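You operate a simulated robot arm through the tools that you are given. There is no shell and no other tool. Be economical: measure what you need, move in short steps, check, and stop when the job is done.

The job below is to be done with a simulated two-armed robot. You get a single attempt, and the scene is never put back.

Task
Dust the cart deck, load the pegs pack and seat the tote there.
Fine: the yellow duster goes back; the pack rides in the blue tote, which both hands set between the yellow marks. What is to be rubbed or washed off counts as gone when no trace of it is left.

Only the result counts: the job must be done as asked and must still hold three seconds after the hand-in. Knocking over, shifting, dropping, spilling or breaking anything else fails it.

Robot
Two 7-joint arms with two-finger parallel grippers on one trunk, on a base that drives. Base frame: it is fixed to the floor where the robot stands at the start and does not move with it; the origin is under the middle of the robot, x ahead of it, y to its left, z up. Readings come in m, rad, newtons and seconds.
The left shoulder is at the start at [0.06, 0.144, 0.926], the right one opposite. With the tool pointing down near the work surface each hand reaches from about 0.32 to 0.74 m from the robot's upright axis, wherever it stands, measured 20 degrees to its own side. Places, roughly: dust on the cart deck [-1.1, 0.1, 0.8]; marked spot on the cart [-1.2, 0.1, 0.8]; wide side of the blue tote [0.5, 0.4, 0.8]. Payload 1.57 kg a hand.
The tool frame of a hand sits at the grasp point between the pads (the TCP): z along the fingers, y along the line on which they close. The tips reach 0.03 m beyond it. Largest opening 0.11 m; finger width 0.024, thickness 0.012; the body of the gripper, 0.048 by 0.112 m, starts 0.078 m behind the TCP.
Orientation is that of the tool frame in the base frame, as a unit quaternion [w, x, y, z]. With the fingers straight down and closing along the base's y, the tool's x points along the base's -x, its y along +y and its z along -z.

Tools
- The arms move only by the tool apply_moves. It takes "left_deltas", "right_deltas" or both (then of equal length, played together; a hand with none holds still); each is a list of rows, each a list of 7 numbers: the shift along the tool's x, y, z in units of 300 mm (1.0 is 300 mm), then the turn, a rotation vector about the tool's x, y, z in units of 90 degrees (1.0 is 90 degrees), then the opening, from 0 (shut) to 1 (fully open). In form: [[tx, ty, tz, ax, ay, az, grip], ...]. A call has 1 to 10 rows; each row is the pose to reach, as a shift and turn from the pose commanded when the call began, along the tool's axes at that moment. A call with a number of a shift or a turn outside -1 to 1 is refused whole. Each row takes 0.2 s and may step no farther than 0.05 m and 0.15 rad from the row before; otherwise, or with a gripper value out of range, the whole call is refused. Where a pose cannot be reached the arm comes as near as it can. A force on the tool above 40 N (or 10 N above the force at the start of the call, whichever is more), or a blocked arm, ends the call early, and 0.2 s more pass. The fingers move at their own pace (about 0.045 m/s each) and stop on an object; they squeeze with about 30 N. The grip force told is the motor's: it shows also when the fingers shut on nothing. Time passes only in rows, and 0.2 s behind the last, so rows that repeat a pose let the fingers close. It gives the time, the measured TCP pose, the force on the tool (base axes), the opening and the grip force at its end, in the units of the frame above (readings bear some noise), with the torque about the TCP (base axes, N m) and any sound that the robot's microphone picked up.
- Cameras (640 x 400 px; columns grow to the right, rows downward): "scene" is now at [-0.0247, 0.058, 1.5142]; the picture's right is [1.00, -0.07, 0.00], its down [-0.07, -0.93, -0.36] and it looks along [0.03, 0.36, -0.93] (base axes); focal length 214 px, centre (320, 200). "left" rides on the left gripper at [0.07, -0.016, -0.141] in its tool frame; the picture's right is [0.23, 0.97, 0.00], its down [-0.86, 0.20, -0.48] and it looks along [-0.47, 0.11, 0.88] (tool axes); focal length 222 px, centre (320, 200). "right" rides on the right gripper at [0.07, 0.016, -0.141] in its tool frame; the picture's right is [-0.23, 0.97, 0.00], its down [-0.85, -0.20, -0.48] and it looks along [-0.47, -0.11, 0.88] (tool axes); focal length 222 px, centre (320, 200). There is no depth. A picture from a camera that has moved, and an enlarged one, comes with that camera's place and axes in the base frame and with its lens.
- grab_frame(camera): a new picture of that camera. It takes no simulated time.
- slide_trunk(by): slides the trunk up (or, below 0, down) by that many m; the arms and the scene camera ride with it, the base frame stays. It gives what a move gives, with no picture.
- roll_base(legs): drives the robot by 1 to 6 legs, each [ahead, left, turn to the left] in m, m and rad, along the robot's own axes; the way and the turn of a leg run together, so that a leg with both is an arc; at most 1.5 m and 3.142 rad a leg. The arms and the cameras ride along, it lands a little off, and it stops where it bumps. It gives what a move gives.
- aim_head(pan, tilt): turns the head with the scene camera to pan (to the left, within 1.501 rad either way) and tilt (down, from -0.506 to 1.204), counted from straight ahead of the robot. It gives what a move gives.
- inspect(camera, box): a new picture of the part [left, top, right, bottom] of that camera's present view, enlarged. It takes no simulated time.
- close_job(): hands the job in; it is judged then, once.

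Go step by step. Nothing tells you exact positions but the pictures and the camera data: compare them with the known pose of the tool, close in by small moves and look again before you grip or let go. The budget is 120 turns and 88 pictures, counting those below and the enlarged ones. Unless the task says otherwise, let go and move clear before handing in, and close with one line.

The tools are called after "Emit:" by a JSON object that holds its "api" and its "payload". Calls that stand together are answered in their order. apply_moves: Moves the arms, as the interface text tells. Its arguments: {"type":"object","properties":{"left_deltas":{"type":"array"},"right_deltas":{"type":"array"}},"required":[]} The other tools are called the same way: slide_trunk (by) slides the trunk up or down; roll_base (legs) drives the base; aim_head (pan, tilt) turns the head that bears the scene camera; grab_frame (camera) takes a picture; inspect (camera, box) takes an enlarged picture of a part of a camera's view; close_job () hands the job in.

At the start:

```text
time: 0.0
left_tcp_pos: [0.3328, 0.4324, 1.073]
left_tcp_rot: [0.0, 0.0, 1.0, 0.0]
left_ft_force: [0.4, 0.4, 0.4]
left_ft_torque: [0.01, 0.02, 0.0]
left_width: 0.11
left_grasp_force: 0.0
right_tcp_pos: [0.3892, 0.0178, 1.0936]
right_tcp_rot: [0.0, 0.0, 1.0, 0.001]
right_ft_force: [0.3, 0.2, -0.6]
right_ft_torque: [-0.01, 0.02, 0.0]
right_width: 0.1101
right_grasp_force: 0.0
trunk travel left (down, up): [-0.525, 0.065]
robot x, y, heading: [-0.0006, -0.0014, -0.001]
head pan, tilt: [1.499, 1.201]
```

scene: 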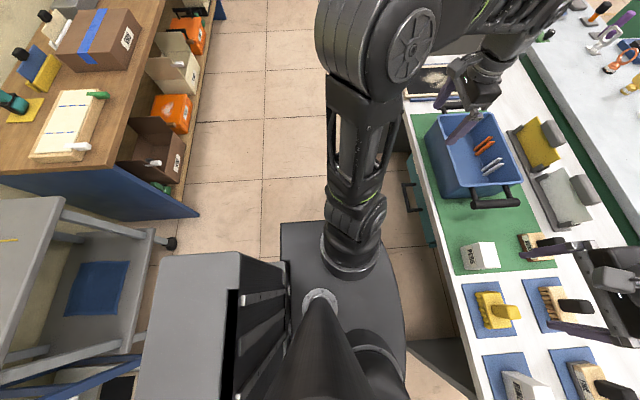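
right: 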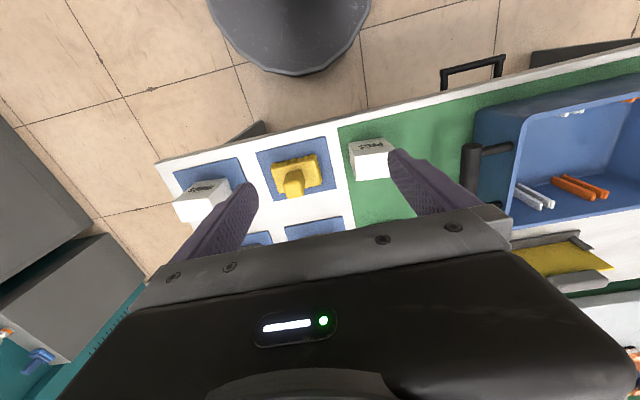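
left: 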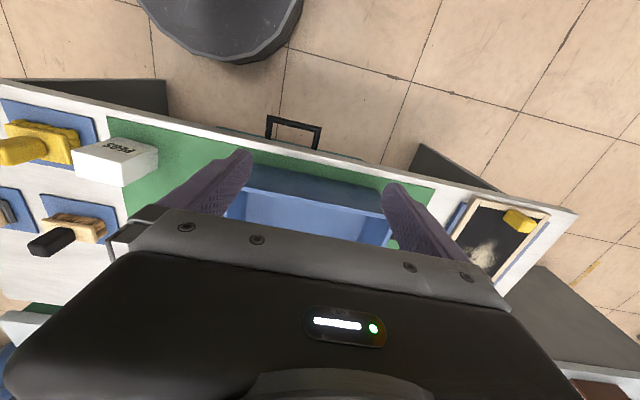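

I see a bench ahead with the blue tote, the pegs packs and the yellow duster, and the cart off behind the robot. First I look ahead for a better view of the bench.

Emit:
{"api": "aim_head", "payload": {"pan": 0.2, "tilt": 0.95}}

Emit:
{"api": "grab_frame", "payload": {"camera": "scene"}}

```text
time: 1.5
left_tcp_pos: [0.3333, 0.4329, 1.0717]
left_tcp_rot: [0.0, 0.0, 1.0, 0.0]
left_ft_force: [0.0, -0.6, -0.3]
left_ft_torque: [0.0, 0.0, 0.0]
left_width: 0.1101
left_grasp_force: 0.2
right_tcp_pos: [0.3903, 0.018, 1.094]
right_tcp_rot: [0.001, 0.0, 1.0, 0.001]
right_ft_force: [-0.4, 0.8, 1.0]
right_ft_torque: [-0.01, 0.01, 0.0]
right_width: 0.11
right_grasp_force: 0.0
trunk travel left (down, up): [-0.525, 0.065]
robot x, y, heading: [0.0001, 0.0001, 0.002]
head pan, tilt: [0.201, 0.949]
```

```text
84 pictures are left
camera scene: at [0.0426, 0.0167, 1.5304], right [0.2, -0.98, 0.0], down [-0.8, -0.16, -0.58], along [0.57, 0.12, -0.81], focal length 214 px, centre (320, 200)
```

scene: 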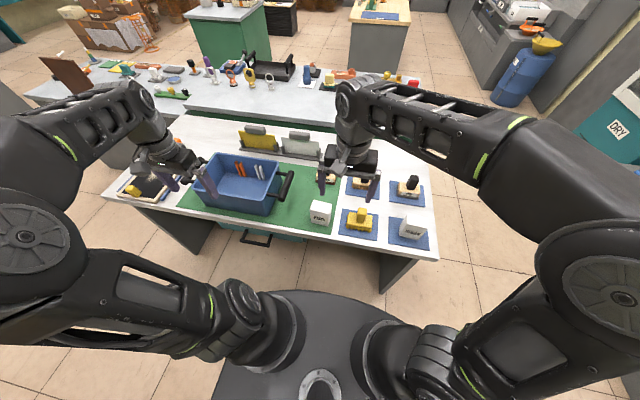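

The bench is in view; I enlarge it to read labels and shapes.

Emit:
{"api": "inspect", "payload": {"camera": "scene", "box": [280, 150, 440, 260]}}

Emit:
{"api": "inspect", "payload": {"camera": "scene", "box": [100, 120, 340, 250]}}

```text
3.64 times, centred on (360, 205) of scene
camera zoom: at [0.0426, 0.0167, 1.5304], right [0.2, -0.98, 0.0], down [-0.8, -0.16, -0.58], along [0.57, 0.12, -0.81], focal length 780 px, centre (174, 182)
```

zoom: 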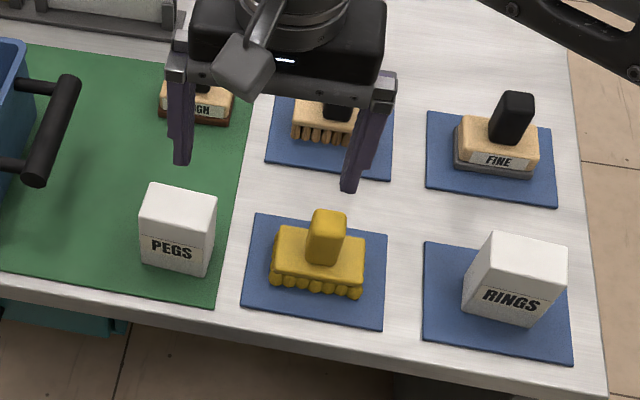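

```text
2.67 times, centred on (220, 185) of scene
camera zoom: at [0.0426, 0.0167, 1.5304], right [0.2, -0.98, 0.0], down [-0.8, -0.16, -0.58], along [0.57, 0.12, -0.81], focal length 572 px, centre (587, 240)
```

zoom: 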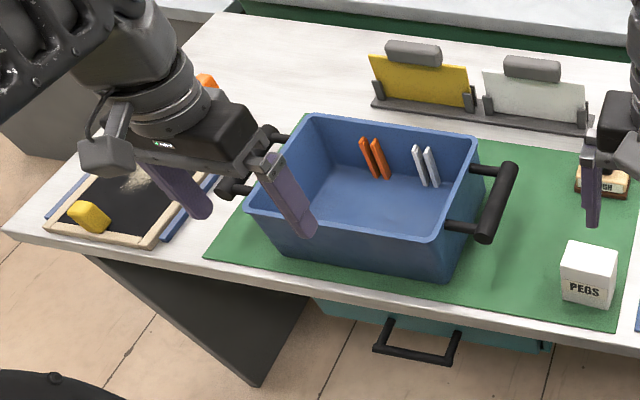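

Bench top is near z≈0.79; the yellow duster sits near (0.47, -0.045) on its blue mat, and the pegs pack near (0.47, 0.11). I bring the right hand above the duster for a close look.

Emit:
{"api": "apply_moves", "payload": {"right_deltas": [[-0.067, -0.052, 0.1, 0, 0, 0, 1], [-0.133, -0.105, 0.2, 0, 0, 0, 1], [-0.2, -0.157, 0.3, 0, 0, 0, 1], [-0.267, -0.21, 0.4, 0, 0, 0, 1]]}}

Emit:
{"api": "grab_frame", "payload": {"camera": "right"}}

Emit:
{"api": "inspect", "payload": {"camera": "scene", "box": [280, 150, 440, 260]}}

```text
time: 2.5
left_tcp_pos: [0.3336, 0.432, 1.0735]
left_tcp_rot: [0.0, 0.0, 1.0, 0.0]
left_ft_force: [-0.7, 0.5, 0.0]
left_ft_torque: [0.01, 0.02, 0.01]
left_width: 0.1099
left_grasp_force: 0.0
right_tcp_pos: [0.4697, -0.0443, 0.9722]
right_tcp_rot: [0.0, -0.003, 1.0, 0.0]
right_ft_force: [0.8, 0.5, 0.8]
right_ft_torque: [0.02, 0.02, 0.0]
right_width: 0.11
right_grasp_force: 0.1
trunk travel left (down, up): [-0.525, 0.065]
robot x, y, heading: [-0.0003, -0.0039, 0.004]
head pan, tilt: [0.201, 0.949]
```

```text
81 pictures are left
camera right: at [0.4015, -0.0286, 1.1148], right [0.23, 0.97, 0.0], down [0.86, -0.2, 0.48], along [0.47, -0.11, -0.88], focal length 222 px, centre (320, 200)
```

right: 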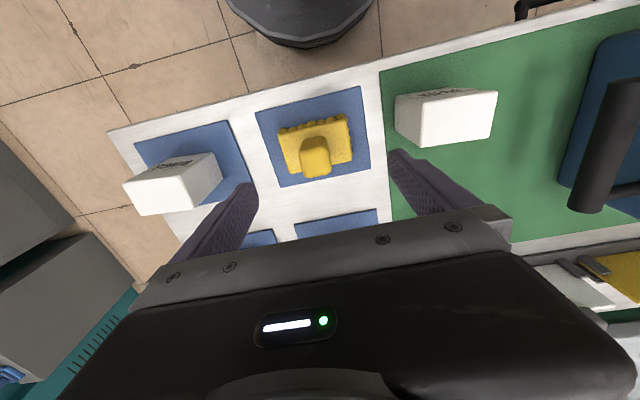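

```text
3.64 times, centred on (360, 205) of scene
camera zoom: at [0.0434, 0.0165, 1.5304], right [0.2, -0.98, 0.0], down [-0.8, -0.16, -0.58], along [0.57, 0.12, -0.81], focal length 780 px, centre (174, 182)
```

zoom: 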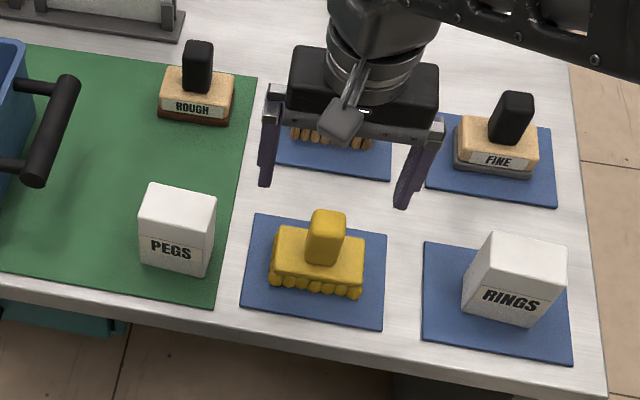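

The duster handle's top is near (0.473, -0.047, 0.90), aligned with the bench. I lower with open fingers partway and look.

Emit:
{"api": "apply_moves", "payload": {"right_deltas": [[-0.01, -0.01, 0.14, 0, 0, 0, 1], [-0.01, -0.01, 0.27, 0, 0, 0, 1]]}}

Emit:
{"api": "grab_frame", "payload": {"camera": "right"}}

Emit:
{"api": "inspect", "payload": {"camera": "scene", "box": [280, 150, 440, 260]}}

```text
time: 3.1
left_tcp_pos: [0.3328, 0.4328, 1.0732]
left_tcp_rot: [0.0, 0.0, 1.0, 0.0]
left_ft_force: [-0.3, 0.3, -1.0]
left_ft_torque: [-0.02, 0.0, 0.0]
left_width: 0.11
left_grasp_force: 0.1
right_tcp_pos: [0.472, -0.0478, 0.8913]
right_tcp_rot: [0.001, 0.0, 1.0, 0.001]
right_ft_force: [-0.8, 0.0, -0.4]
right_ft_torque: [-0.01, 0.02, 0.0]
right_width: 0.1102
right_grasp_force: 0.1
trunk travel left (down, up): [-0.525, 0.065]
robot x, y, heading: [-0.0007, -0.0, -0.001]
head pan, tilt: [0.201, 0.949]
```

```text
79 pictures are left
camera right: at [0.4031, -0.0316, 1.0342], right [0.23, 0.97, 0.0], down [0.85, -0.2, 0.48], along [0.47, -0.11, -0.88], focal length 222 px, centre (320, 200)
```

right: 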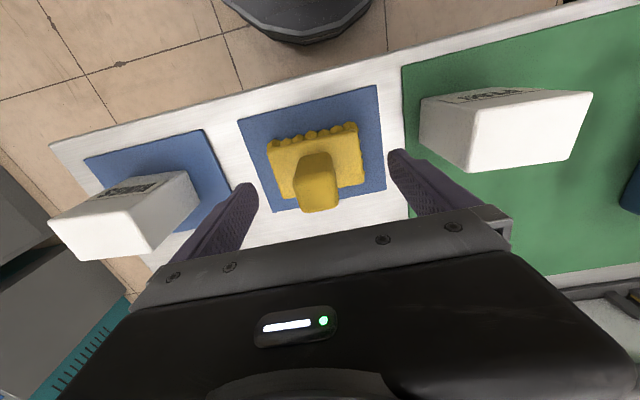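

```text
3.64 times, centred on (360, 205) of scene
camera zoom: at [0.0429, 0.0169, 1.5304], right [0.2, -0.98, 0.0], down [-0.8, -0.16, -0.58], along [0.57, 0.12, -0.81], focal length 780 px, centre (174, 182)
```

zoom: 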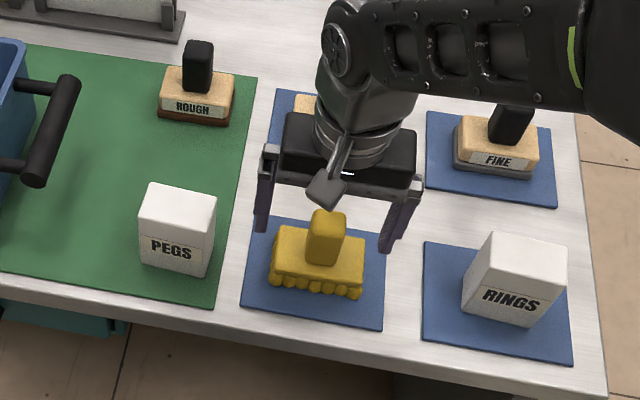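

The fingers straddle the handle and are in line with it. I go down a little and close.

Emit:
{"api": "apply_moves", "payload": {"right_deltas": [[-0.01, 0, 0.045, 0, 0, 0, 1], [-0.01, 0, 0.045, 0, 0, 0, 0], [-0.01, 0, 0.045, 0, 0, 0, 0], [-0.01, 0, 0.045, 0, 0, 0, 0], [-0.01, 0, 0.045, 0, 0, 0, 0], [-0.01, 0, 0.045, 0, 0, 0, 0], [-0.01, 0, 0.045, 0, 0, 0, 0]]}}

Emit:
{"api": "grab_frame", "payload": {"camera": "right"}}

```text
time: 4.7
left_tcp_pos: [0.3326, 0.4314, 1.0737]
left_tcp_rot: [0.0, 0.0, 1.0, 0.0]
left_ft_force: [0.0, 0.2, -0.1]
left_ft_torque: [0.01, -0.02, -0.02]
left_width: 0.1101
left_grasp_force: 0.1
right_tcp_pos: [0.4754, -0.0481, 0.879]
right_tcp_rot: [0.0, 0.0, 1.0, 0.0]
right_ft_force: [0.0, -1.1, -0.5]
right_ft_torque: [-0.08, -0.02, 0.0]
right_width: 0.0334
right_grasp_force: 28.2
trunk travel left (down, up): [-0.525, 0.065]
robot x, y, heading: [-0.0017, -0.0003, 0.002]
head pan, tilt: [0.201, 0.949]
```

```text
77 pictures are left
camera right: at [0.4062, -0.0316, 1.0211], right [0.23, 0.97, 0.0], down [0.85, -0.2, 0.48], along [0.47, -0.11, -0.88], focal length 222 px, centre (320, 200)
```

right: 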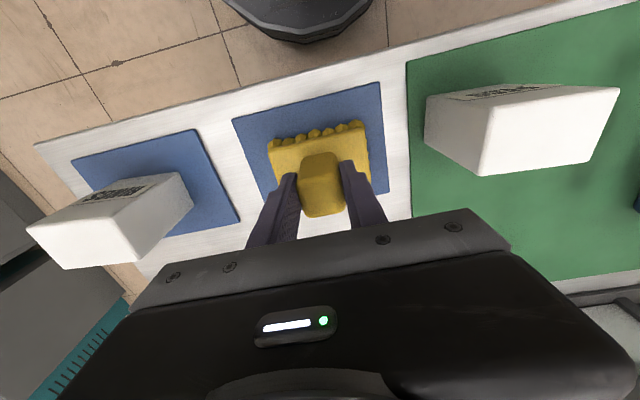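

The duster is gripped at 0.033 m width. I lift it straight up, then look round behind on the left for the cart and obstacles.

Emit:
{"api": "apply_moves", "payload": {"right_deltas": [[0, 0, -0.15, 0, 0, 0, 0], [0, 0, -0.3, 0, 0, 0, 0], [0, 0, -0.45, 0, 0, 0, 0], [0, 0, -0.6, 0, 0, 0, 0], [0, 0, -0.7, 0, 0, 0, 0]]}}

Emit:
{"api": "aim_head", "payload": {"pan": 1.5, "tilt": 0.6}}

Emit:
{"api": "grab_frame", "payload": {"camera": "scene"}}

Emit:
{"api": "aim_head", "payload": {"pan": -1.5, "tilt": 0.7}}

Emit:
{"api": "grab_frame", "payload": {"camera": "scene"}}

```text
time: 5.9
left_tcp_pos: [0.3321, 0.4329, 1.0743]
left_tcp_rot: [0.0, 0.0, 1.0, 0.001]
left_ft_force: [-0.2, 0.7, 0.6]
left_ft_torque: [-0.01, -0.01, 0.03]
left_width: 0.1099
left_grasp_force: 0.0
right_tcp_pos: [0.4753, -0.0492, 1.0881]
right_tcp_rot: [0.0, 0.0, 1.0, 0.0]
right_ft_force: [0.5, 0.1, -1.3]
right_ft_torque: [0.03, 0.02, 0.0]
right_width: 0.0332
right_grasp_force: 30.2
trunk travel left (down, up): [-0.525, 0.065]
robot x, y, heading: [-0.0029, -0.0005, 0.003]
head pan, tilt: [0.201, 0.949]
```

```text
time: 7.3
left_tcp_pos: [0.3332, 0.4312, 1.0729]
left_tcp_rot: [-0.001, 0.0, 1.0, -0.001]
left_ft_force: [0.4, 0.0, 0.3]
left_ft_torque: [0.01, 0.01, 0.01]
left_width: 0.1099
left_grasp_force: 0.1
right_tcp_pos: [0.4759, -0.0486, 1.0892]
right_tcp_rot: [0.0, 0.0, 1.0, 0.001]
right_ft_force: [0.6, 0.3, -1.1]
right_ft_torque: [0.01, 0.01, -0.01]
right_width: 0.0333
right_grasp_force: 29.8
trunk travel left (down, up): [-0.525, 0.065]
robot x, y, heading: [0.0031, -0.0006, 0.003]
head pan, tilt: [1.499, 0.6]
```

```text
76 pictures are left
camera scene: at [-0.0221, 0.0903, 1.5588], right [1.0, -0.07, 0.0], down [-0.04, -0.56, -0.82], along [0.06, 0.82, -0.57], focal length 214 px, centre (320, 200)
```

scene: 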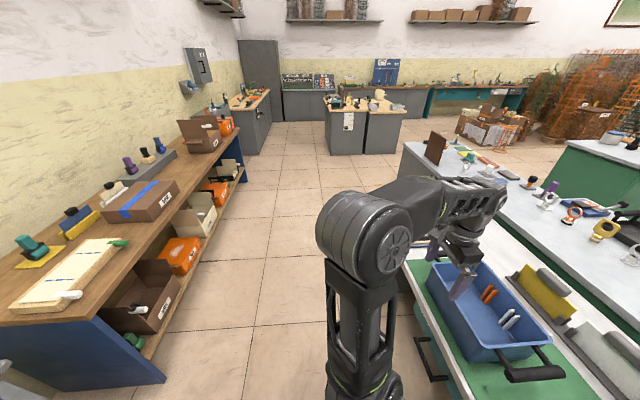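

```text
time: 9.9
left_tcp_pos: [0.3331, 0.4323, 1.0717]
left_tcp_rot: [0.0, 0.0, 1.0, 0.0]
left_ft_force: [-0.1, -0.3, 0.2]
left_ft_torque: [-0.02, 0.03, 0.02]
left_width: 0.1102
left_grasp_force: 0.0
right_tcp_pos: [0.4752, -0.0478, 1.0873]
right_tcp_rot: [0.0, -0.001, 1.0, 0.001]
right_ft_force: [0.0, -0.5, 0.1]
right_ft_torque: [0.0, 0.05, 0.01]
right_width: 0.0334
right_grasp_force: 29.8
trunk travel left (down, up): [-0.525, 0.065]
robot x, y, heading: [-0.0014, -0.0008, -0.005]
head pan, tilt: [-1.499, 0.7]
```

```text
75 pictures are left
camera scene: at [-0.0224, -0.0826, 1.5502], right [-1.0, -0.07, 0.0], down [-0.05, 0.64, -0.76], along [0.05, -0.76, -0.64], focal length 214 px, centre (320, 200)
```

scene: 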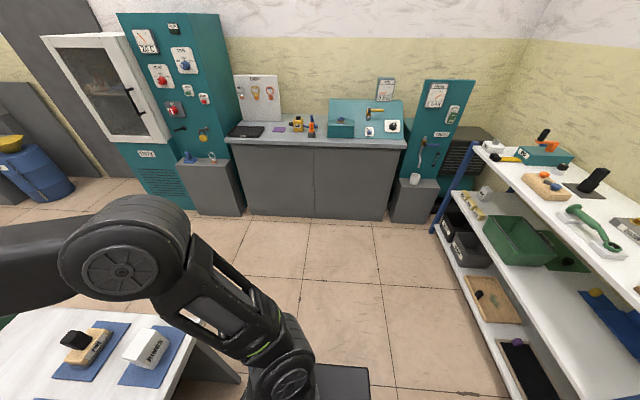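

The cart stands behind the robot between a wooden bench and a shelf, and there is room to turn in place. I turn left by 1.57 first and look toward the cart.

Emit:
{"api": "roll_base", "payload": {"legs": [[0, 0, -1.57]]}}

Emit:
{"api": "aim_head", "payload": {"pan": -1.4, "tilt": 0.8}}

Emit:
{"api": "grab_frame", "payload": {"camera": "scene"}}

```text
time: 14.1
left_tcp_pos: [0.4396, -0.3232, 1.073]
left_tcp_rot: [0.001, 0.699, 0.715, 0.001]
left_ft_force: [-0.2, 0.4, -0.6]
left_ft_torque: [-0.01, 0.01, 0.0]
left_width: 0.1101
left_grasp_force: 0.1
right_tcp_pos: [-0.0383, -0.4756, 1.0883]
right_tcp_rot: [0.0, 0.699, 0.715, 0.001]
right_ft_force: [-0.4, 0.4, -1.7]
right_ft_torque: [-0.01, -0.01, 0.0]
right_width: 0.0332
right_grasp_force: 30.5
trunk travel left (down, up): [-0.525, 0.065]
robot x, y, heading: [0.0011, 0.0026, -1.545]
head pan, tilt: [-1.499, 0.7]
```

```text
time: 14.8
left_tcp_pos: [0.4396, -0.323, 1.073]
left_tcp_rot: [0.0, 0.699, 0.715, 0.0]
left_ft_force: [-0.1, -0.9, -0.6]
left_ft_torque: [-0.02, -0.02, -0.01]
left_width: 0.1096
left_grasp_force: 0.0
right_tcp_pos: [-0.0378, -0.478, 1.0887]
right_tcp_rot: [0.0, 0.699, 0.715, 0.0]
right_ft_force: [-0.2, 0.1, -1.3]
right_ft_torque: [0.02, 0.0, 0.01]
right_width: 0.0331
right_grasp_force: 29.9
trunk travel left (down, up): [-0.525, 0.065]
robot x, y, heading: [0.0002, -0.0018, -1.547]
head pan, tilt: [-1.4, 0.799]
```

```text
74 pictures are left
camera scene: at [-0.0785, 0.0164, 1.542], right [-0.19, 0.98, 0.0], down [0.7, 0.14, -0.7], along [-0.68, -0.13, -0.72], focal length 214 px, centre (320, 200)
```

scene: 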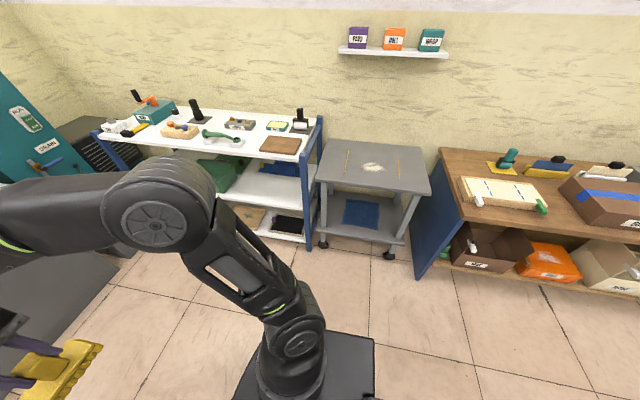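

Emit:
{"api": "inspect", "payload": {"camera": "scene", "box": [300, 120, 450, 270]}}

```text
2.67 times, centred on (375, 195) of scene
camera zoom: at [-0.0785, 0.0164, 1.542], right [-0.19, 0.98, 0.0], down [0.7, 0.14, -0.7], along [-0.68, -0.13, -0.72], focal length 572 px, centre (173, 213)
```

zoom: 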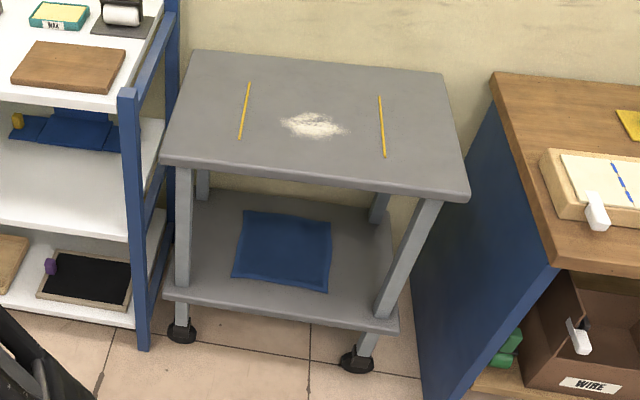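

The cart deck spans about x −0.92…−1.34, y −0.17…0.41, at z≈0.8, with the dust at (−1.09, 0.12) between marks at y≈−0.02 and 0.27. I turn on to face it and stand about 0.6 m off.

Emit:
{"api": "roll_base", "payload": {"legs": [[0, 0, -1.6], [0.45, 0, 0]]}}

Emit:
{"api": "aim_head", "payload": {"pan": 0, "tilt": 0.9}}

Emit:
{"api": "grab_frame", "payload": {"camera": "scene"}}

Emit:
{"api": "grab_frame", "payload": {"camera": "right"}}

```text
time: 21.4
left_tcp_pos: [-0.7903, -0.4199, 1.072]
left_tcp_rot: [0.001, 1.0, -0.009, 0.0]
left_ft_force: [0.5, 0.1, 0.2]
left_ft_torque: [-0.01, 0.0, 0.04]
left_width: 0.1097
left_grasp_force: 0.0
right_tcp_pos: [-0.9253, 0.0638, 1.0881]
right_tcp_rot: [0.001, 1.0, -0.009, 0.0]
right_ft_force: [-1.9, 0.3, -1.3]
right_ft_torque: [-0.02, -0.03, 0.0]
right_width: 0.0335
right_grasp_force: 30.2
trunk travel left (down, up): [-0.525, 0.065]
robot x, y, heading: [-0.4442, 0.0093, 3.123]
head pan, tilt: [-1.4, 0.799]
```

```text
time: 22.9
left_tcp_pos: [-0.7895, -0.4184, 1.0724]
left_tcp_rot: [0.0, 1.0, -0.009, 0.0]
left_ft_force: [0.3, 0.9, 0.2]
left_ft_torque: [0.0, 0.03, 0.01]
left_width: 0.1095
left_grasp_force: 0.2
right_tcp_pos: [-0.9254, 0.0641, 1.0886]
right_tcp_rot: [0.0, 1.0, -0.008, 0.0]
right_ft_force: [0.1, 0.3, -0.5]
right_ft_torque: [0.01, 0.03, -0.02]
right_width: 0.0333
right_grasp_force: 30.5
trunk travel left (down, up): [-0.525, 0.065]
robot x, y, heading: [-0.4495, 0.0075, 3.128]
head pan, tilt: [0.0, 0.901]
```

```text
72 pictures are left
camera scene: at [-0.494, 0.0102, 1.534], right [0.02, 1.0, 0.0], down [0.78, -0.01, -0.62], along [-0.62, 0.01, -0.78], focal length 214 px, centre (320, 200)
```

scene: 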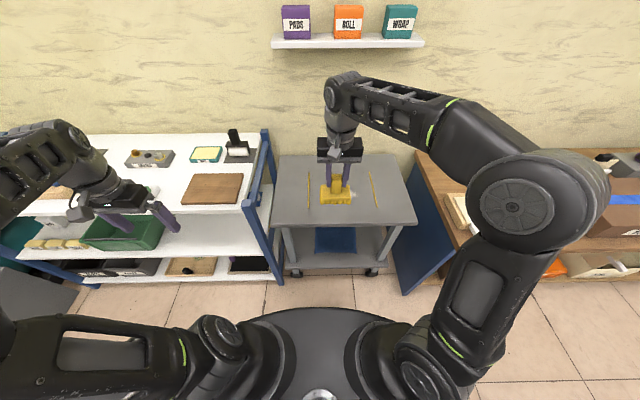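

```text
71 pictures are left
camera right: at [-0.8543, 0.0468, 1.2306], right [-0.24, -0.97, 0.0], down [-0.85, 0.21, 0.48], along [-0.46, 0.12, -0.88], focal length 222 px, centre (320, 200)
```

right: 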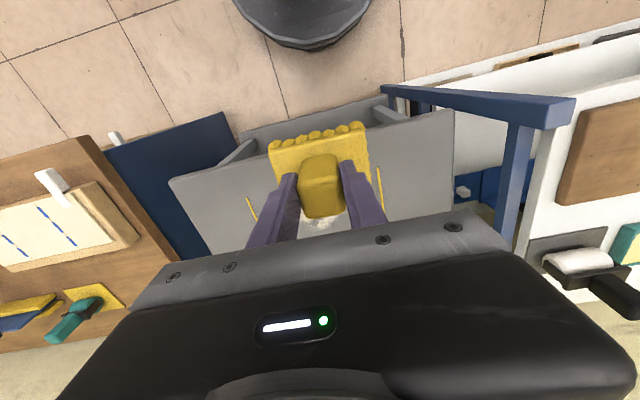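

The deck and marks are clear, with dust seen just under the duster. I move above the near-left corner of the dust and lower to just above the deck.

Emit:
{"api": "apply_moves", "payload": {"right_deltas": [[-0.1, 0.03, 0.1, 0, 0, 0, 0], [-0.2, 0.05, 0.2, 0, 0, 0, 0], [-0.3, 0.08, 0.3, 0, 0, 0, 0], [-0.417, 0.113, 0.4, 0, 0, 0, 0], [-0.417, 0.113, 0.52, 0, 0, 0, 0], [-0.417, 0.113, 0.59, 0, 0, 0, 0]]}}

Emit:
{"api": "grab_frame", "payload": {"camera": "right"}}

Emit:
{"api": "inspect", "payload": {"camera": "scene", "box": [260, 140, 420, 240]}}

```text
time: 24.3
left_tcp_pos: [-0.7906, -0.4183, 1.0731]
left_tcp_rot: [0.0, 1.0, -0.008, 0.0]
left_ft_force: [-0.6, 1.2, 0.2]
left_ft_torque: [0.0, 0.0, 0.01]
left_width: 0.1101
left_grasp_force: 0.0
right_tcp_pos: [-1.0522, 0.0327, 0.9109]
right_tcp_rot: [0.0, 1.0, -0.009, -0.001]
right_ft_force: [0.2, 0.5, -1.2]
right_ft_torque: [0.0, 0.01, 0.02]
right_width: 0.0335
right_grasp_force: 29.8
trunk travel left (down, up): [-0.525, 0.065]
robot x, y, heading: [-0.449, 0.0071, 3.125]
head pan, tilt: [0.0, 0.901]
```

```text
70 pictures are left
camera right: at [-0.9807, 0.0148, 1.0534], right [-0.24, -0.97, 0.0], down [-0.85, 0.21, 0.48], along [-0.46, 0.12, -0.88], focal length 222 px, centre (320, 200)
```

right: 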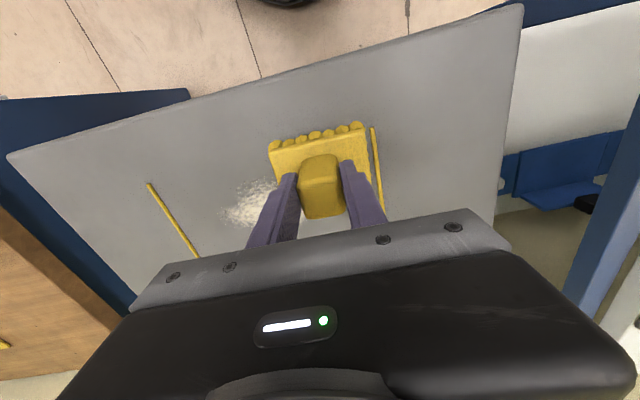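

```text
4.00 times, centred on (340, 190) of scene
camera zoom: at [-0.4945, 0.01, 1.534], right [0.02, 1.0, 0.0], down [0.78, -0.01, -0.62], along [-0.62, 0.01, -0.78], focal length 858 px, centre (240, 240)
```

zoom: 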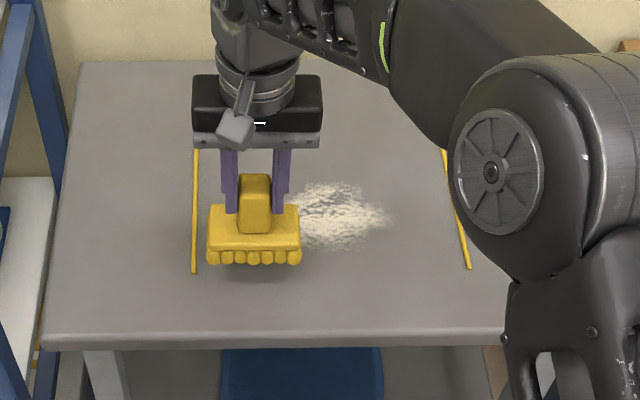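

The dust covers about x −1.06…−1.16, y 0.07…0.19. I lower gently until contact shows.

Emit:
{"api": "apply_moves", "payload": {"right_deltas": [[0, 0, 0.03, 0, 0, 0, 0], [0, 0, 0.06, 0, 0, 0, 0], [0, 0, 0.085, 0, 0, 0, 0], [0, 0, 0.1, 0, 0, 0, 0]]}}

Emit:
{"api": "inspect", "payload": {"camera": "scene", "box": [260, 140, 420, 240]}}

```text
time: 25.3
left_tcp_pos: [-0.7901, -0.4202, 1.0716]
left_tcp_rot: [0.0, 1.0, -0.008, -0.001]
left_ft_force: [0.5, -1.3, 0.6]
left_ft_torque: [0.03, 0.0, -0.02]
left_width: 0.1103
left_grasp_force: 0.0
right_tcp_pos: [-1.0509, 0.0317, 0.8815]
right_tcp_rot: [0.001, 1.0, -0.009, -0.001]
right_ft_force: [1.0, 0.2, -1.1]
right_ft_torque: [-0.01, -0.04, 0.01]
right_width: 0.0334
right_grasp_force: 29.9
trunk travel left (down, up): [-0.525, 0.065]
robot x, y, heading: [-0.4497, 0.0066, 3.122]
head pan, tilt: [0.0, 0.901]
```

```text
4.00 times, centred on (340, 190) of scene
camera zoom: at [-0.4941, 0.0101, 1.534], right [0.02, 1.0, 0.0], down [0.78, -0.01, -0.62], along [-0.62, 0.01, -0.78], focal length 858 px, centre (240, 240)
```

zoom: 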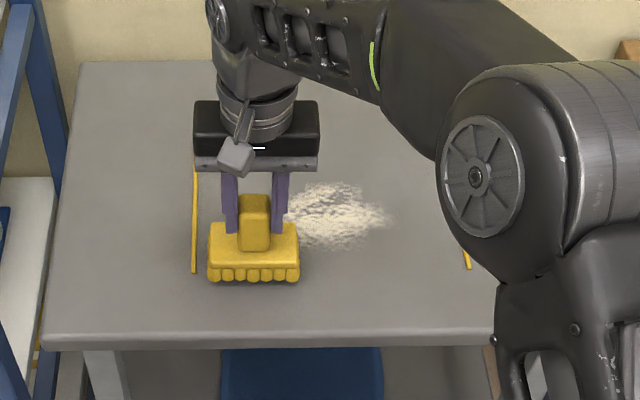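

There is no contact yet, so I lower further in small steps.

Emit:
{"api": "apply_moves", "payload": {"right_deltas": [[0, 0, 0.01, 0, 0, 0, 0], [0, 0, 0.02, 0, 0, 0, 0], [0, 0, 0.03, 0, 0, 0, 0]]}}

```text
time: 26.1
left_tcp_pos: [-0.7885, -0.4203, 1.0731]
left_tcp_rot: [0.0, 1.0, -0.008, -0.001]
left_ft_force: [0.4, 0.3, 1.1]
left_ft_torque: [0.01, 0.03, 0.01]
left_width: 0.1098
left_grasp_force: 0.0
right_tcp_pos: [-1.05, 0.0312, 0.8715]
right_tcp_rot: [0.001, 1.0, -0.009, 0.0]
right_ft_force: [-0.1, -0.2, 1.9]
right_ft_torque: [0.11, 0.08, -0.03]
right_width: 0.0332
right_grasp_force: 30.1
trunk travel left (down, up): [-0.525, 0.065]
robot x, y, heading: [-0.4505, 0.0102, 3.122]
head pan, tilt: [0.0, 0.901]
```

Emit:
{"api": "apply_moves", "payload": {"right_deltas": [[0, 0, 0.005, 0, 0, 0, 0], [0, 0, 0.01, 0, 0, 0, 0]]}}

```text
time: 26.7
left_tcp_pos: [-0.7883, -0.4185, 1.0744]
left_tcp_rot: [0.0, 1.0, -0.009, -0.001]
left_ft_force: [0.3, 0.6, 0.5]
left_ft_torque: [0.02, 0.03, -0.02]
left_width: 0.1102
left_grasp_force: 0.1
right_tcp_pos: [-1.0503, 0.0315, 0.872]
right_tcp_rot: [0.001, 1.0, -0.008, -0.002]
right_ft_force: [1.9, 0.2, 23.0]
right_ft_torque: [0.26, -0.82, -0.03]
right_width: 0.0334
right_grasp_force: 29.9
trunk travel left (down, up): [-0.525, 0.065]
robot x, y, heading: [-0.4512, 0.0115, 3.126]
head pan, tilt: [0.0, 0.901]
```

Contact is firm at 23 N, so I ease off slightly and wipe over the dust in strokes.

Emit:
{"api": "apply_moves", "payload": {"right_deltas": [[-0.03, 0, -0.005, 0, 0, 0, 0], [-0.03, -0.12, -0.005, 0, 0, 0, 0], [-0.03, -0.24, -0.005, 0, 0, 0, 0], [-0.03, -0.36, -0.005, 0, 0, 0, 0], [-0.03, -0.48, -0.005, 0, 0, 0, 0], [-0.03, -0.63, -0.005, 0, 0, 0, 0], [-0.11, -0.63, -0.005, 0, 0, 0, 0], [-0.11, -0.5, -0.005, 0, 0, 0, 0], [-0.11, -0.37, -0.005, 0, 0, 0, 0], [-0.11, -0.25, -0.005, 0, 0, 0, 0]]}}

```text
time: 28.9
left_tcp_pos: [-0.7895, -0.417, 1.0729]
left_tcp_rot: [0.0, 1.0, -0.009, 0.0]
left_ft_force: [0.4, -0.1, -0.2]
left_ft_torque: [0.01, -0.02, 0.0]
left_width: 0.1101
left_grasp_force: 0.1
right_tcp_pos: [-1.0801, 0.1076, 0.8709]
right_tcp_rot: [0.001, 1.0, -0.008, -0.002]
right_ft_force: [-0.6, 7.4, 20.9]
right_ft_torque: [0.37, 0.39, 0.01]
right_width: 0.0333
right_grasp_force: 29.7
trunk travel left (down, up): [-0.525, 0.065]
robot x, y, heading: [-0.4512, 0.008, 3.117]
head pan, tilt: [0.0, 0.901]
```

Emit:
{"api": "apply_moves", "payload": {"right_deltas": [[0, 0.12, 0, 0, 0, 0, 0], [0, 0.25, 0, 0, 0, 0, 0], [-0.1, 0.25, 0, 0, 0, 0, 0], [-0.1, 0.12, 0, 0, 0, 0, 0], [-0.1, 0, 0, 0, 0, 0, 0], [-0.1, -0.12, 0, 0, 0, 0, 0], [-0.1, -0.25, 0, 0, 0, 0, 0], [-0.1, -0.38, 0, 0, 0, 0, 0], [-0.2, -0.38, 0, 0, 0, 0, 0], [-0.2, -0.25, 0, 0, 0, 0, 0]]}}

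Emit:
{"api": "inspect", "payload": {"camera": "scene", "box": [260, 140, 420, 240]}}

```text
time: 31.1
left_tcp_pos: [-0.7884, -0.4183, 1.0721]
left_tcp_rot: [0.0, 1.0, -0.009, 0.0]
left_ft_force: [-0.3, 0.6, -1.0]
left_ft_torque: [0.04, -0.01, -0.01]
left_width: 0.1098
left_grasp_force: 0.0
right_tcp_pos: [-1.1408, 0.1858, 0.8721]
right_tcp_rot: [-0.002, 1.0, -0.009, -0.002]
right_ft_force: [1.0, 6.8, 18.0]
right_ft_torque: [0.31, 0.09, -0.01]
right_width: 0.033
right_grasp_force: 30.2
trunk travel left (down, up): [-0.525, 0.065]
robot x, y, heading: [-0.4491, 0.0046, 3.128]
head pan, tilt: [0.0, 0.901]
```

```text
4.00 times, centred on (340, 190) of scene
camera zoom: at [-0.4919, 0.0096, 1.534], right [0.02, 1.0, 0.0], down [0.78, -0.01, -0.62], along [-0.62, 0.01, -0.78], focal length 858 px, centre (240, 240)
```

zoom: 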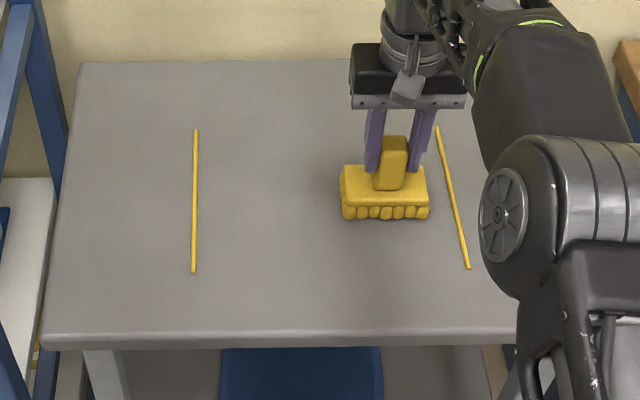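

The dust looks gone so far. I finish the back strokes and then lift away.

Emit:
{"api": "apply_moves", "payload": {"right_deltas": [[0, 0.13, 0, 0, 0, 0, 0], [0, 0.26, 0, 0, 0, 0, 0], [0, 0.39, 0, 0, 0, 0, 0], [0, 0.5, 0, 0, 0, 0, 0], [-0.09, 0.5, 0, 0, 0, 0, 0], [-0.09, 0.36, 0, 0, 0, 0, 0], [-0.09, 0.23, 0, 0, 0, 0, 0], [-0.09, 0.1, 0, 0, 0, 0, 0], [-0.09, -0.02, 0, 0, 0, 0, 0], [-0.09, -0.12, 0, 0, 0, 0, 0]]}}

Emit:
{"api": "apply_moves", "payload": {"right_deltas": [[0, 0, -0.1, 0, 0, 0, 0], [0, 0, -0.25, 0, 0, 0, 0], [0.1, 0, -0.4, 0, 0, 0, 0], [0.2, 0, -0.5, 0, 0, 0, 0], [0.3, 0, -0.6, 0, 0, 0, 0], [0.42, 0, -0.7, 0, 0, 0, 0], [0.55, 0, -0.7, 0, 0, 0, 0], [0.68, 0, -0.7, 0, 0, 0, 0]]}}

Emit:
{"api": "inspect", "payload": {"camera": "scene", "box": [260, 140, 420, 240]}}

Emit:
{"api": "grab_frame", "payload": {"camera": "right"}}

```text
time: 33.3
left_tcp_pos: [-0.7878, -0.4214, 1.0727]
left_tcp_rot: [-0.001, 1.0, -0.009, -0.001]
left_ft_force: [0.0, -0.4, 0.0]
left_ft_torque: [0.02, 0.0, -0.01]
left_width: 0.1103
left_grasp_force: 0.1
right_tcp_pos: [-1.1489, 0.1749, 0.8717]
right_tcp_rot: [0.001, 1.0, -0.008, -0.004]
right_ft_force: [-1.1, -9.6, 28.1]
right_ft_torque: [-0.87, -0.17, 0.09]
right_width: 0.0332
right_grasp_force: 30.1
right hand out of reach, approached as far as the arm can: row 3, 4, 5, 6, 7, 8, 9, 10
trunk travel left (down, up): [-0.525, 0.065]
robot x, y, heading: [-0.45, 0.0087, 3.124]
head pan, tilt: [0.0, 0.901]
```

```text
refused: row 3 steps farther than a row can; nothing moved
```

```text
4.00 times, centred on (340, 190) of scene
camera zoom: at [-0.4908, 0.0077, 1.5342], right [0.02, 1.0, 0.0], down [0.78, -0.01, -0.62], along [-0.62, 0.01, -0.78], focal length 858 px, centre (240, 240)
```

zoom: 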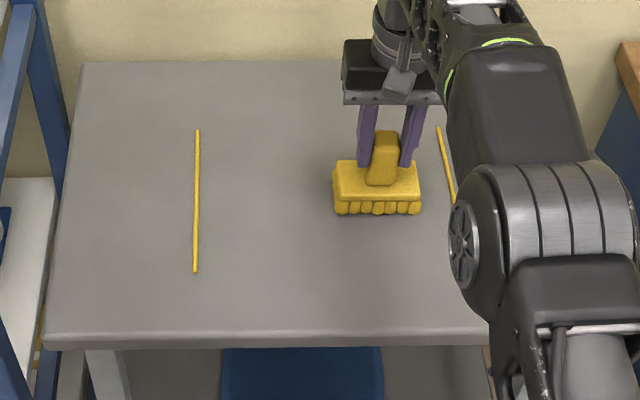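

```text
65 pictures are left
camera right: at [-1.0766, 0.1588, 1.0133], right [-0.24, -0.97, 0.0], down [-0.85, 0.21, 0.49], along [-0.47, 0.11, -0.87], focal length 222 px, centre (320, 200)
```

right: 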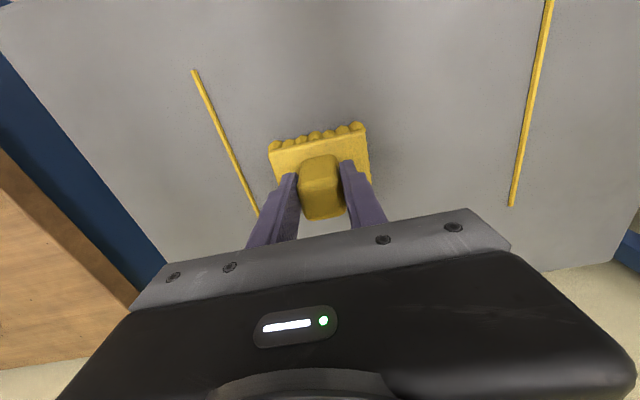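

The reach ended at x≈−1.15, and the deck looks clean. I lift, pull back and check for traces.

Emit:
{"api": "apply_moves", "payload": {"right_deltas": [[0, 0, -0.1, 0, 0, 0, 0], [0.05, 0, -0.22, 0, 0, 0, 0], [0.15, 0, -0.32, 0, 0, 0, 0], [0.25, 0, -0.42, 0, 0, 0, 0], [0.35, 0, -0.52, 0, 0, 0, 0], [0.45, 0, -0.62, 0, 0, 0, 0], [0.58, 0, -0.68, 0, 0, 0, 0], [0.71, 0, -0.7, 0, 0, 0, 0]]}}

Emit:
{"api": "inspect", "payload": {"camera": "scene", "box": [260, 140, 420, 240]}}

Emit:
{"api": "grab_frame", "payload": {"camera": "right"}}

```text
time: 35.1
left_tcp_pos: [-0.7888, -0.4196, 1.0729]
left_tcp_rot: [0.0, 1.0, -0.008, 0.0]
left_ft_force: [-0.3, -0.7, 0.4]
left_ft_torque: [0.0, 0.02, 0.02]
left_width: 0.1099
left_grasp_force: 0.0
right_tcp_pos: [-0.9349, 0.1748, 1.0766]
right_tcp_rot: [0.0, 1.0, -0.009, 0.0]
right_ft_force: [0.9, 0.1, -0.3]
right_ft_torque: [0.01, 0.01, 0.01]
right_width: 0.0336
right_grasp_force: 30.0
right hand out of reach, approached as far as the arm can: row 1, 2
trunk travel left (down, up): [-0.525, 0.065]
robot x, y, heading: [-0.4485, 0.0081, 3.125]
head pan, tilt: [0.0, 0.901]
```

```text
4.00 times, centred on (340, 190) of scene
camera zoom: at [-0.493, 0.0105, 1.534], right [0.02, 1.0, 0.0], down [0.78, -0.01, -0.62], along [-0.62, 0.01, -0.78], focal length 858 px, centre (240, 240)
```

zoom: 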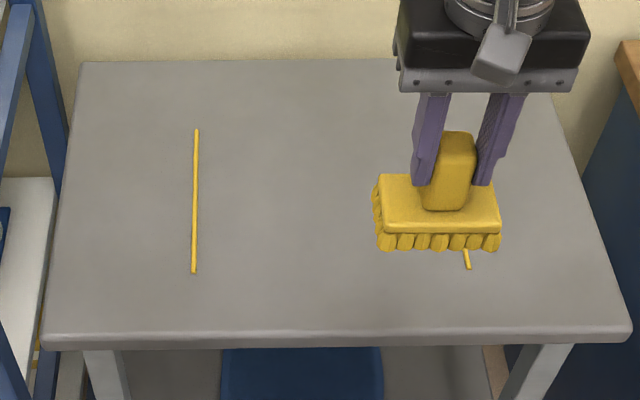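

```text
63 pictures are left
camera right: at [-0.8646, 0.1575, 1.22], right [-0.24, -0.97, 0.0], down [-0.85, 0.21, 0.48], along [-0.47, 0.12, -0.88], focal length 222 px, centre (320, 200)
```

right: 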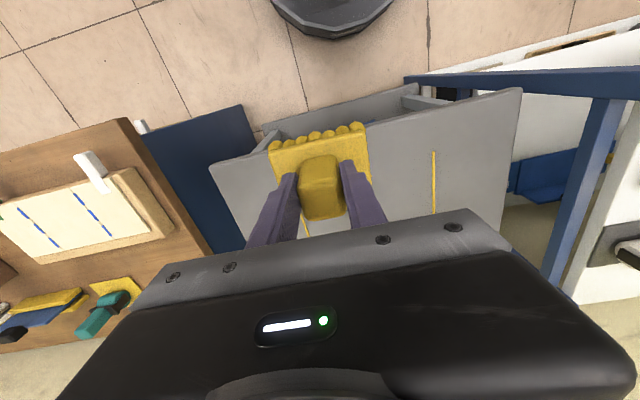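

Part of the deck is hidden by the hand, so I shift it toward the robot and check the rest.

Emit:
{"api": "apply_moves", "payload": {"right_deltas": [[0.12, 0.05, 0, 0, 0, 0, 0], [0.24, 0.1, 0, 0, 0, 0, 0], [0.36, 0.15, 0, 0, 0, 0, 0]]}}

Emit:
{"api": "inspect", "payload": {"camera": "scene", "box": [260, 140, 420, 240]}}

```text
time: 35.9
left_tcp_pos: [-0.7904, -0.4193, 1.0727]
left_tcp_rot: [0.0, 1.0, -0.009, -0.001]
left_ft_force: [-0.3, -0.4, -0.2]
left_ft_torque: [-0.01, 0.05, -0.01]
left_width: 0.11
left_grasp_force: 0.1
right_tcp_pos: [-0.8261, 0.1268, 1.0781]
right_tcp_rot: [0.0, 1.0, -0.009, -0.001]
right_ft_force: [0.2, -0.2, -1.1]
right_ft_torque: [0.01, 0.02, -0.05]
right_width: 0.0333
right_grasp_force: 30.1
trunk travel left (down, up): [-0.525, 0.065]
robot x, y, heading: [-0.4516, 0.007, 3.127]
head pan, tilt: [0.0, 0.901]
```

```text
4.00 times, centred on (340, 190) of scene
camera zoom: at [-0.4927, 0.0101, 1.5341], right [0.02, 1.0, 0.0], down [0.78, -0.01, -0.62], along [-0.62, 0.01, -0.78], focal length 858 px, centre (240, 240)
```

zoom: 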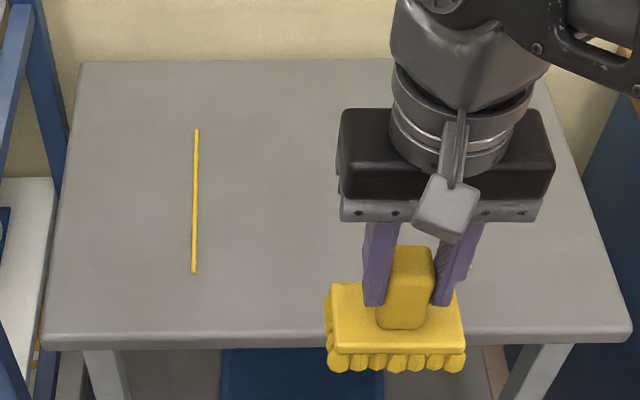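

I drive back out and turn halfway, checking the deck on the way.

Emit:
{"api": "roll_base", "payload": {"legs": [[-0.45, 0, 0], [0, 0, 1.6]]}}

Emit:
{"api": "aim_head", "payload": {"pan": -1.4, "tilt": 0.8}}

Emit:
{"api": "inspect", "payload": {"camera": "scene", "box": [310, 125, 450, 215]}}

```text
time: 42.6
left_tcp_pos: [0.4389, -0.3199, 1.0721]
left_tcp_rot: [0.0, 0.698, 0.716, 0.0]
left_ft_force: [0.6, 0.1, -0.2]
left_ft_torque: [-0.03, -0.01, 0.02]
left_width: 0.1101
left_grasp_force: 0.2
right_tcp_pos: [-0.1026, -0.3832, 1.0772]
right_tcp_rot: [0.001, 0.697, 0.717, 0.001]
right_ft_force: [1.0, -0.2, -1.0]
right_ft_torque: [0.02, 0.01, -0.02]
right_width: 0.0331
right_grasp_force: 30.2
trunk travel left (down, up): [-0.525, 0.065]
robot x, y, heading: [-0.0008, -0.0006, -1.539]
head pan, tilt: [0.0, 0.901]
```

```text
time: 44.1
left_tcp_pos: [0.4398, -0.3204, 1.0723]
left_tcp_rot: [0.001, 0.697, 0.717, 0.0]
left_ft_force: [-0.3, 0.4, -0.4]
left_ft_torque: [0.01, -0.01, -0.02]
left_width: 0.1101
left_grasp_force: 0.0
right_tcp_pos: [-0.1035, -0.3832, 1.0774]
right_tcp_rot: [0.001, 0.697, 0.718, 0.0]
right_ft_force: [-0.2, -0.5, -1.5]
right_ft_torque: [0.04, 0.03, 0.02]
right_width: 0.0334
right_grasp_force: 29.7
trunk travel left (down, up): [-0.525, 0.065]
robot x, y, heading: [-0.0057, -0.0009, -1.542]
head pan, tilt: [-1.4, 0.799]
```

```text
4.44 times, centred on (380, 170) of scene
camera zoom: at [-0.0802, 0.0157, 1.5419], right [-0.2, 0.98, 0.0], down [0.7, 0.14, -0.7], along [-0.68, -0.14, -0.72], focal length 953 px, centre (53, 333)
```

zoom: 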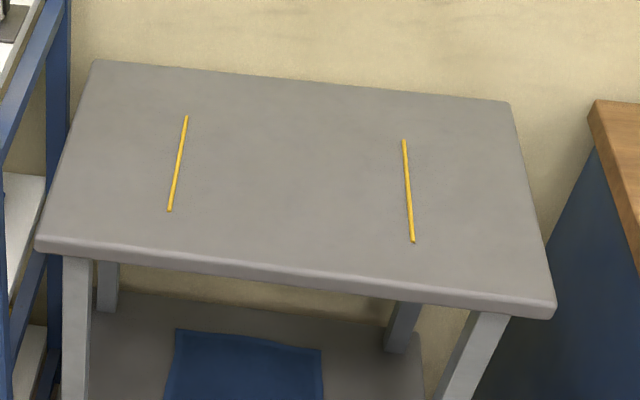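

The deck is clean. The marks run x −1.03…−1.245 at y≈−0.03 and 0.266, so the spot's centre is about (−1.137, 0.118). Now I turn back to the bench to return the duster.

Emit:
{"api": "roll_base", "payload": {"legs": [[0, 0, 1.542]]}}

Emit:
{"api": "aim_head", "payload": {"pan": 0.2, "tilt": 0.95}}

Emit:
{"api": "grab_frame", "payload": {"camera": "right"}}

```text
time: 48.3
left_tcp_pos: [0.3296, 0.4357, 1.0728]
left_tcp_rot: [0.0, -0.004, 1.0, 0.0]
left_ft_force: [-0.7, 0.9, 0.1]
left_ft_torque: [0.02, 0.04, -0.01]
left_width: 0.1098
left_grasp_force: 0.1
right_tcp_pos: [0.3799, -0.1099, 1.076]
right_tcp_rot: [0.0, -0.005, 1.0, 0.002]
right_ft_force: [0.4, -0.3, -1.3]
right_ft_torque: [-0.01, 0.02, -0.01]
right_width: 0.0331
right_grasp_force: 30.1
trunk travel left (down, up): [-0.525, 0.065]
robot x, y, heading: [-0.0027, -0.0009, 0.002]
head pan, tilt: [-1.4, 0.799]
```

```text
time: 49.9
left_tcp_pos: [0.3278, 0.4348, 1.0722]
left_tcp_rot: [0.0, -0.003, 1.0, 0.0]
left_ft_force: [-0.4, -0.7, -0.2]
left_ft_torque: [0.03, 0.01, 0.0]
left_width: 0.11
left_grasp_force: 0.1
right_tcp_pos: [0.3796, -0.1085, 1.0774]
right_tcp_rot: [-0.001, -0.004, 1.0, 0.001]
right_ft_force: [1.1, 0.5, -0.5]
right_ft_torque: [-0.01, 0.02, 0.0]
right_width: 0.0336
right_grasp_force: 29.8
trunk travel left (down, up): [-0.525, 0.065]
robot x, y, heading: [-0.0004, -0.0027, 0.009]
head pan, tilt: [0.201, 0.949]
```

```text
60 pictures are left
camera right: at [0.3099, -0.0939, 1.2198], right [0.22, 0.98, 0.0], down [0.86, -0.19, 0.48], along [0.47, -0.1, -0.88], focal length 222 px, centre (320, 200)
```

right: 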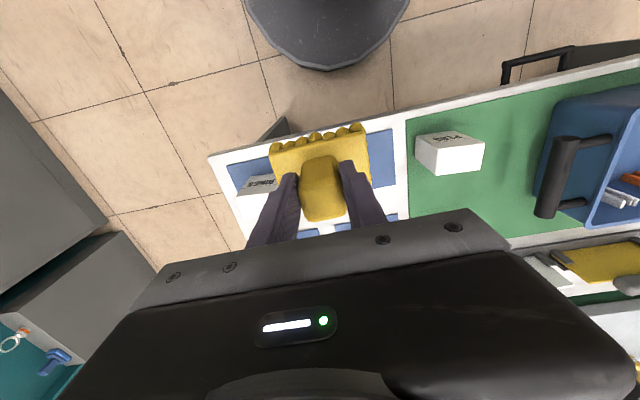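

I carry the duster above its mat again and lower to 0.95 for a check.

Emit:
{"api": "apply_moves", "payload": {"right_deltas": [[-0.1, 0.06, 0, 0, 0, 0, 0], [-0.2, 0.13, 0, 0, 0, 0, 0], [-0.32, 0.202, 0.05, 0, 0, 0, 0], [-0.32, 0.202, 0.2, 0, 0, 0, 0], [-0.32, 0.202, 0.35, 0, 0, 0, 0], [-0.32, 0.202, 0.5, 0, 0, 0, 0]]}}

Emit:
{"api": "inspect", "payload": {"camera": "scene", "box": [280, 150, 440, 260]}}

Emit:
{"api": "grab_frame", "payload": {"camera": "right"}}

```text
time: 51.3
left_tcp_pos: [0.3279, 0.4345, 1.0723]
left_tcp_rot: [0.0, -0.004, 1.0, 0.0]
left_ft_force: [0.6, -0.5, -0.2]
left_ft_torque: [0.03, 0.0, 0.02]
left_width: 0.11
left_grasp_force: 0.1
right_tcp_pos: [0.4755, -0.0471, 0.9267]
right_tcp_rot: [0.0, -0.005, 1.0, 0.001]
right_ft_force: [-0.1, 0.6, -0.4]
right_ft_torque: [0.0, -0.01, -0.01]
right_width: 0.0331
right_grasp_force: 30.0
trunk travel left (down, up): [-0.525, 0.065]
robot x, y, heading: [-0.0007, 0.0022, 0.006]
head pan, tilt: [0.201, 0.949]
```

```text
3.64 times, centred on (360, 205) of scene
camera zoom: at [0.0415, 0.0168, 1.5304], right [0.21, -0.98, 0.0], down [-0.8, -0.17, -0.58], along [0.57, 0.12, -0.81], focal length 780 px, centre (174, 182)
```

zoom: 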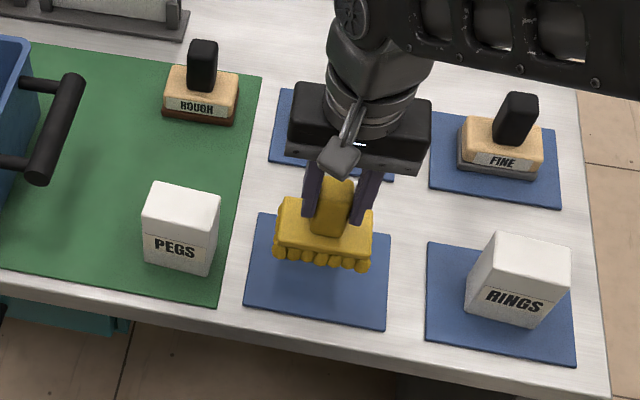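

```text
58 pictures are left
camera right: at [0.4055, -0.0319, 1.0694], right [0.22, 0.98, 0.0], down [0.86, -0.19, 0.48], along [0.47, -0.1, -0.88], focal length 222 px, centre (320, 200)
```

right: 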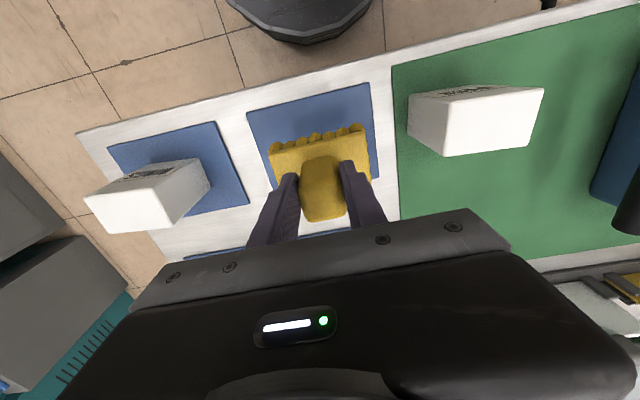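

I lower to the old grip height.

Emit:
{"api": "apply_moves", "payload": {"right_deltas": [[0, -0.003, 0.08, 0, 0, 0, 0], [0, -0.003, 0.13, 0, 0, 0, 0], [0, -0.003, 0.15, 0, 0, 0, 0], [0, -0.003, 0.157, 0, 0, 0, 0], [0, -0.003, 0.157, 0, 0, 0, 0]]}}

```text
time: 52.5
left_tcp_pos: [0.328, 0.4349, 1.0729]
left_tcp_rot: [0.0, -0.003, 1.0, 0.0]
left_ft_force: [-0.3, -0.6, 0.7]
left_ft_torque: [-0.02, -0.02, 0.0]
left_width: 0.1099
left_grasp_force: 0.1
right_tcp_pos: [0.4751, -0.0497, 0.8808]
right_tcp_rot: [0.0, -0.005, 1.0, 0.001]
right_ft_force: [-0.1, -0.6, -1.1]
right_ft_torque: [-0.01, 0.02, 0.0]
right_width: 0.0329
right_grasp_force: 30.1
trunk travel left (down, up): [-0.525, 0.065]
robot x, y, heading: [-0.0032, 0.003, 0.005]
head pan, tilt: [0.201, 0.949]
```

Emit:
{"api": "apply_moves", "payload": {"right_deltas": [[0, 0, 0.006, 0, 0, 0, 0], [0, 0, 0.01, 0, 0, 0, 0]]}}

```text
time: 53.1
left_tcp_pos: [0.3287, 0.4348, 1.0724]
left_tcp_rot: [0.0, -0.003, 1.0, -0.001]
left_ft_force: [-0.2, 0.1, 0.5]
left_ft_torque: [-0.01, 0.02, -0.02]
left_width: 0.11
left_grasp_force: 0.0
right_tcp_pos: [0.4755, -0.0492, 0.8776]
right_tcp_rot: [0.0, -0.005, 1.0, 0.0]
right_ft_force: [0.3, -0.9, -0.2]
right_ft_torque: [0.01, -0.01, 0.0]
right_width: 0.0333
right_grasp_force: 30.1
trunk travel left (down, up): [-0.525, 0.065]
robot x, y, heading: [-0.0008, 0.0019, 0.007]
head pan, tilt: [0.201, 0.949]
```

Emit:
{"api": "apply_moves", "payload": {"right_deltas": [[0, 0, 0.005, 0, 0, 0, 0], [0, 0, 0.009, 0, 0, 0, 0]]}}

```text
time: 53.7
left_tcp_pos: [0.327, 0.4344, 1.0745]
left_tcp_rot: [0.001, -0.004, 1.0, 0.0]
left_ft_force: [0.0, -0.9, -0.9]
left_ft_torque: [0.01, -0.01, 0.02]
left_width: 0.11
left_grasp_force: 0.1
right_tcp_pos: [0.4749, -0.0492, 0.8783]
right_tcp_rot: [0.002, -0.004, 1.0, 0.001]
right_ft_force: [-4.6, -4.8, 26.5]
right_ft_torque: [-0.16, 0.1, 0.0]
right_width: 0.0336
right_grasp_force: 29.5
trunk travel left (down, up): [-0.525, 0.065]
robot x, y, heading: [-0.0035, 0.0025, 0.006]
head pan, tilt: [0.201, 0.949]
```

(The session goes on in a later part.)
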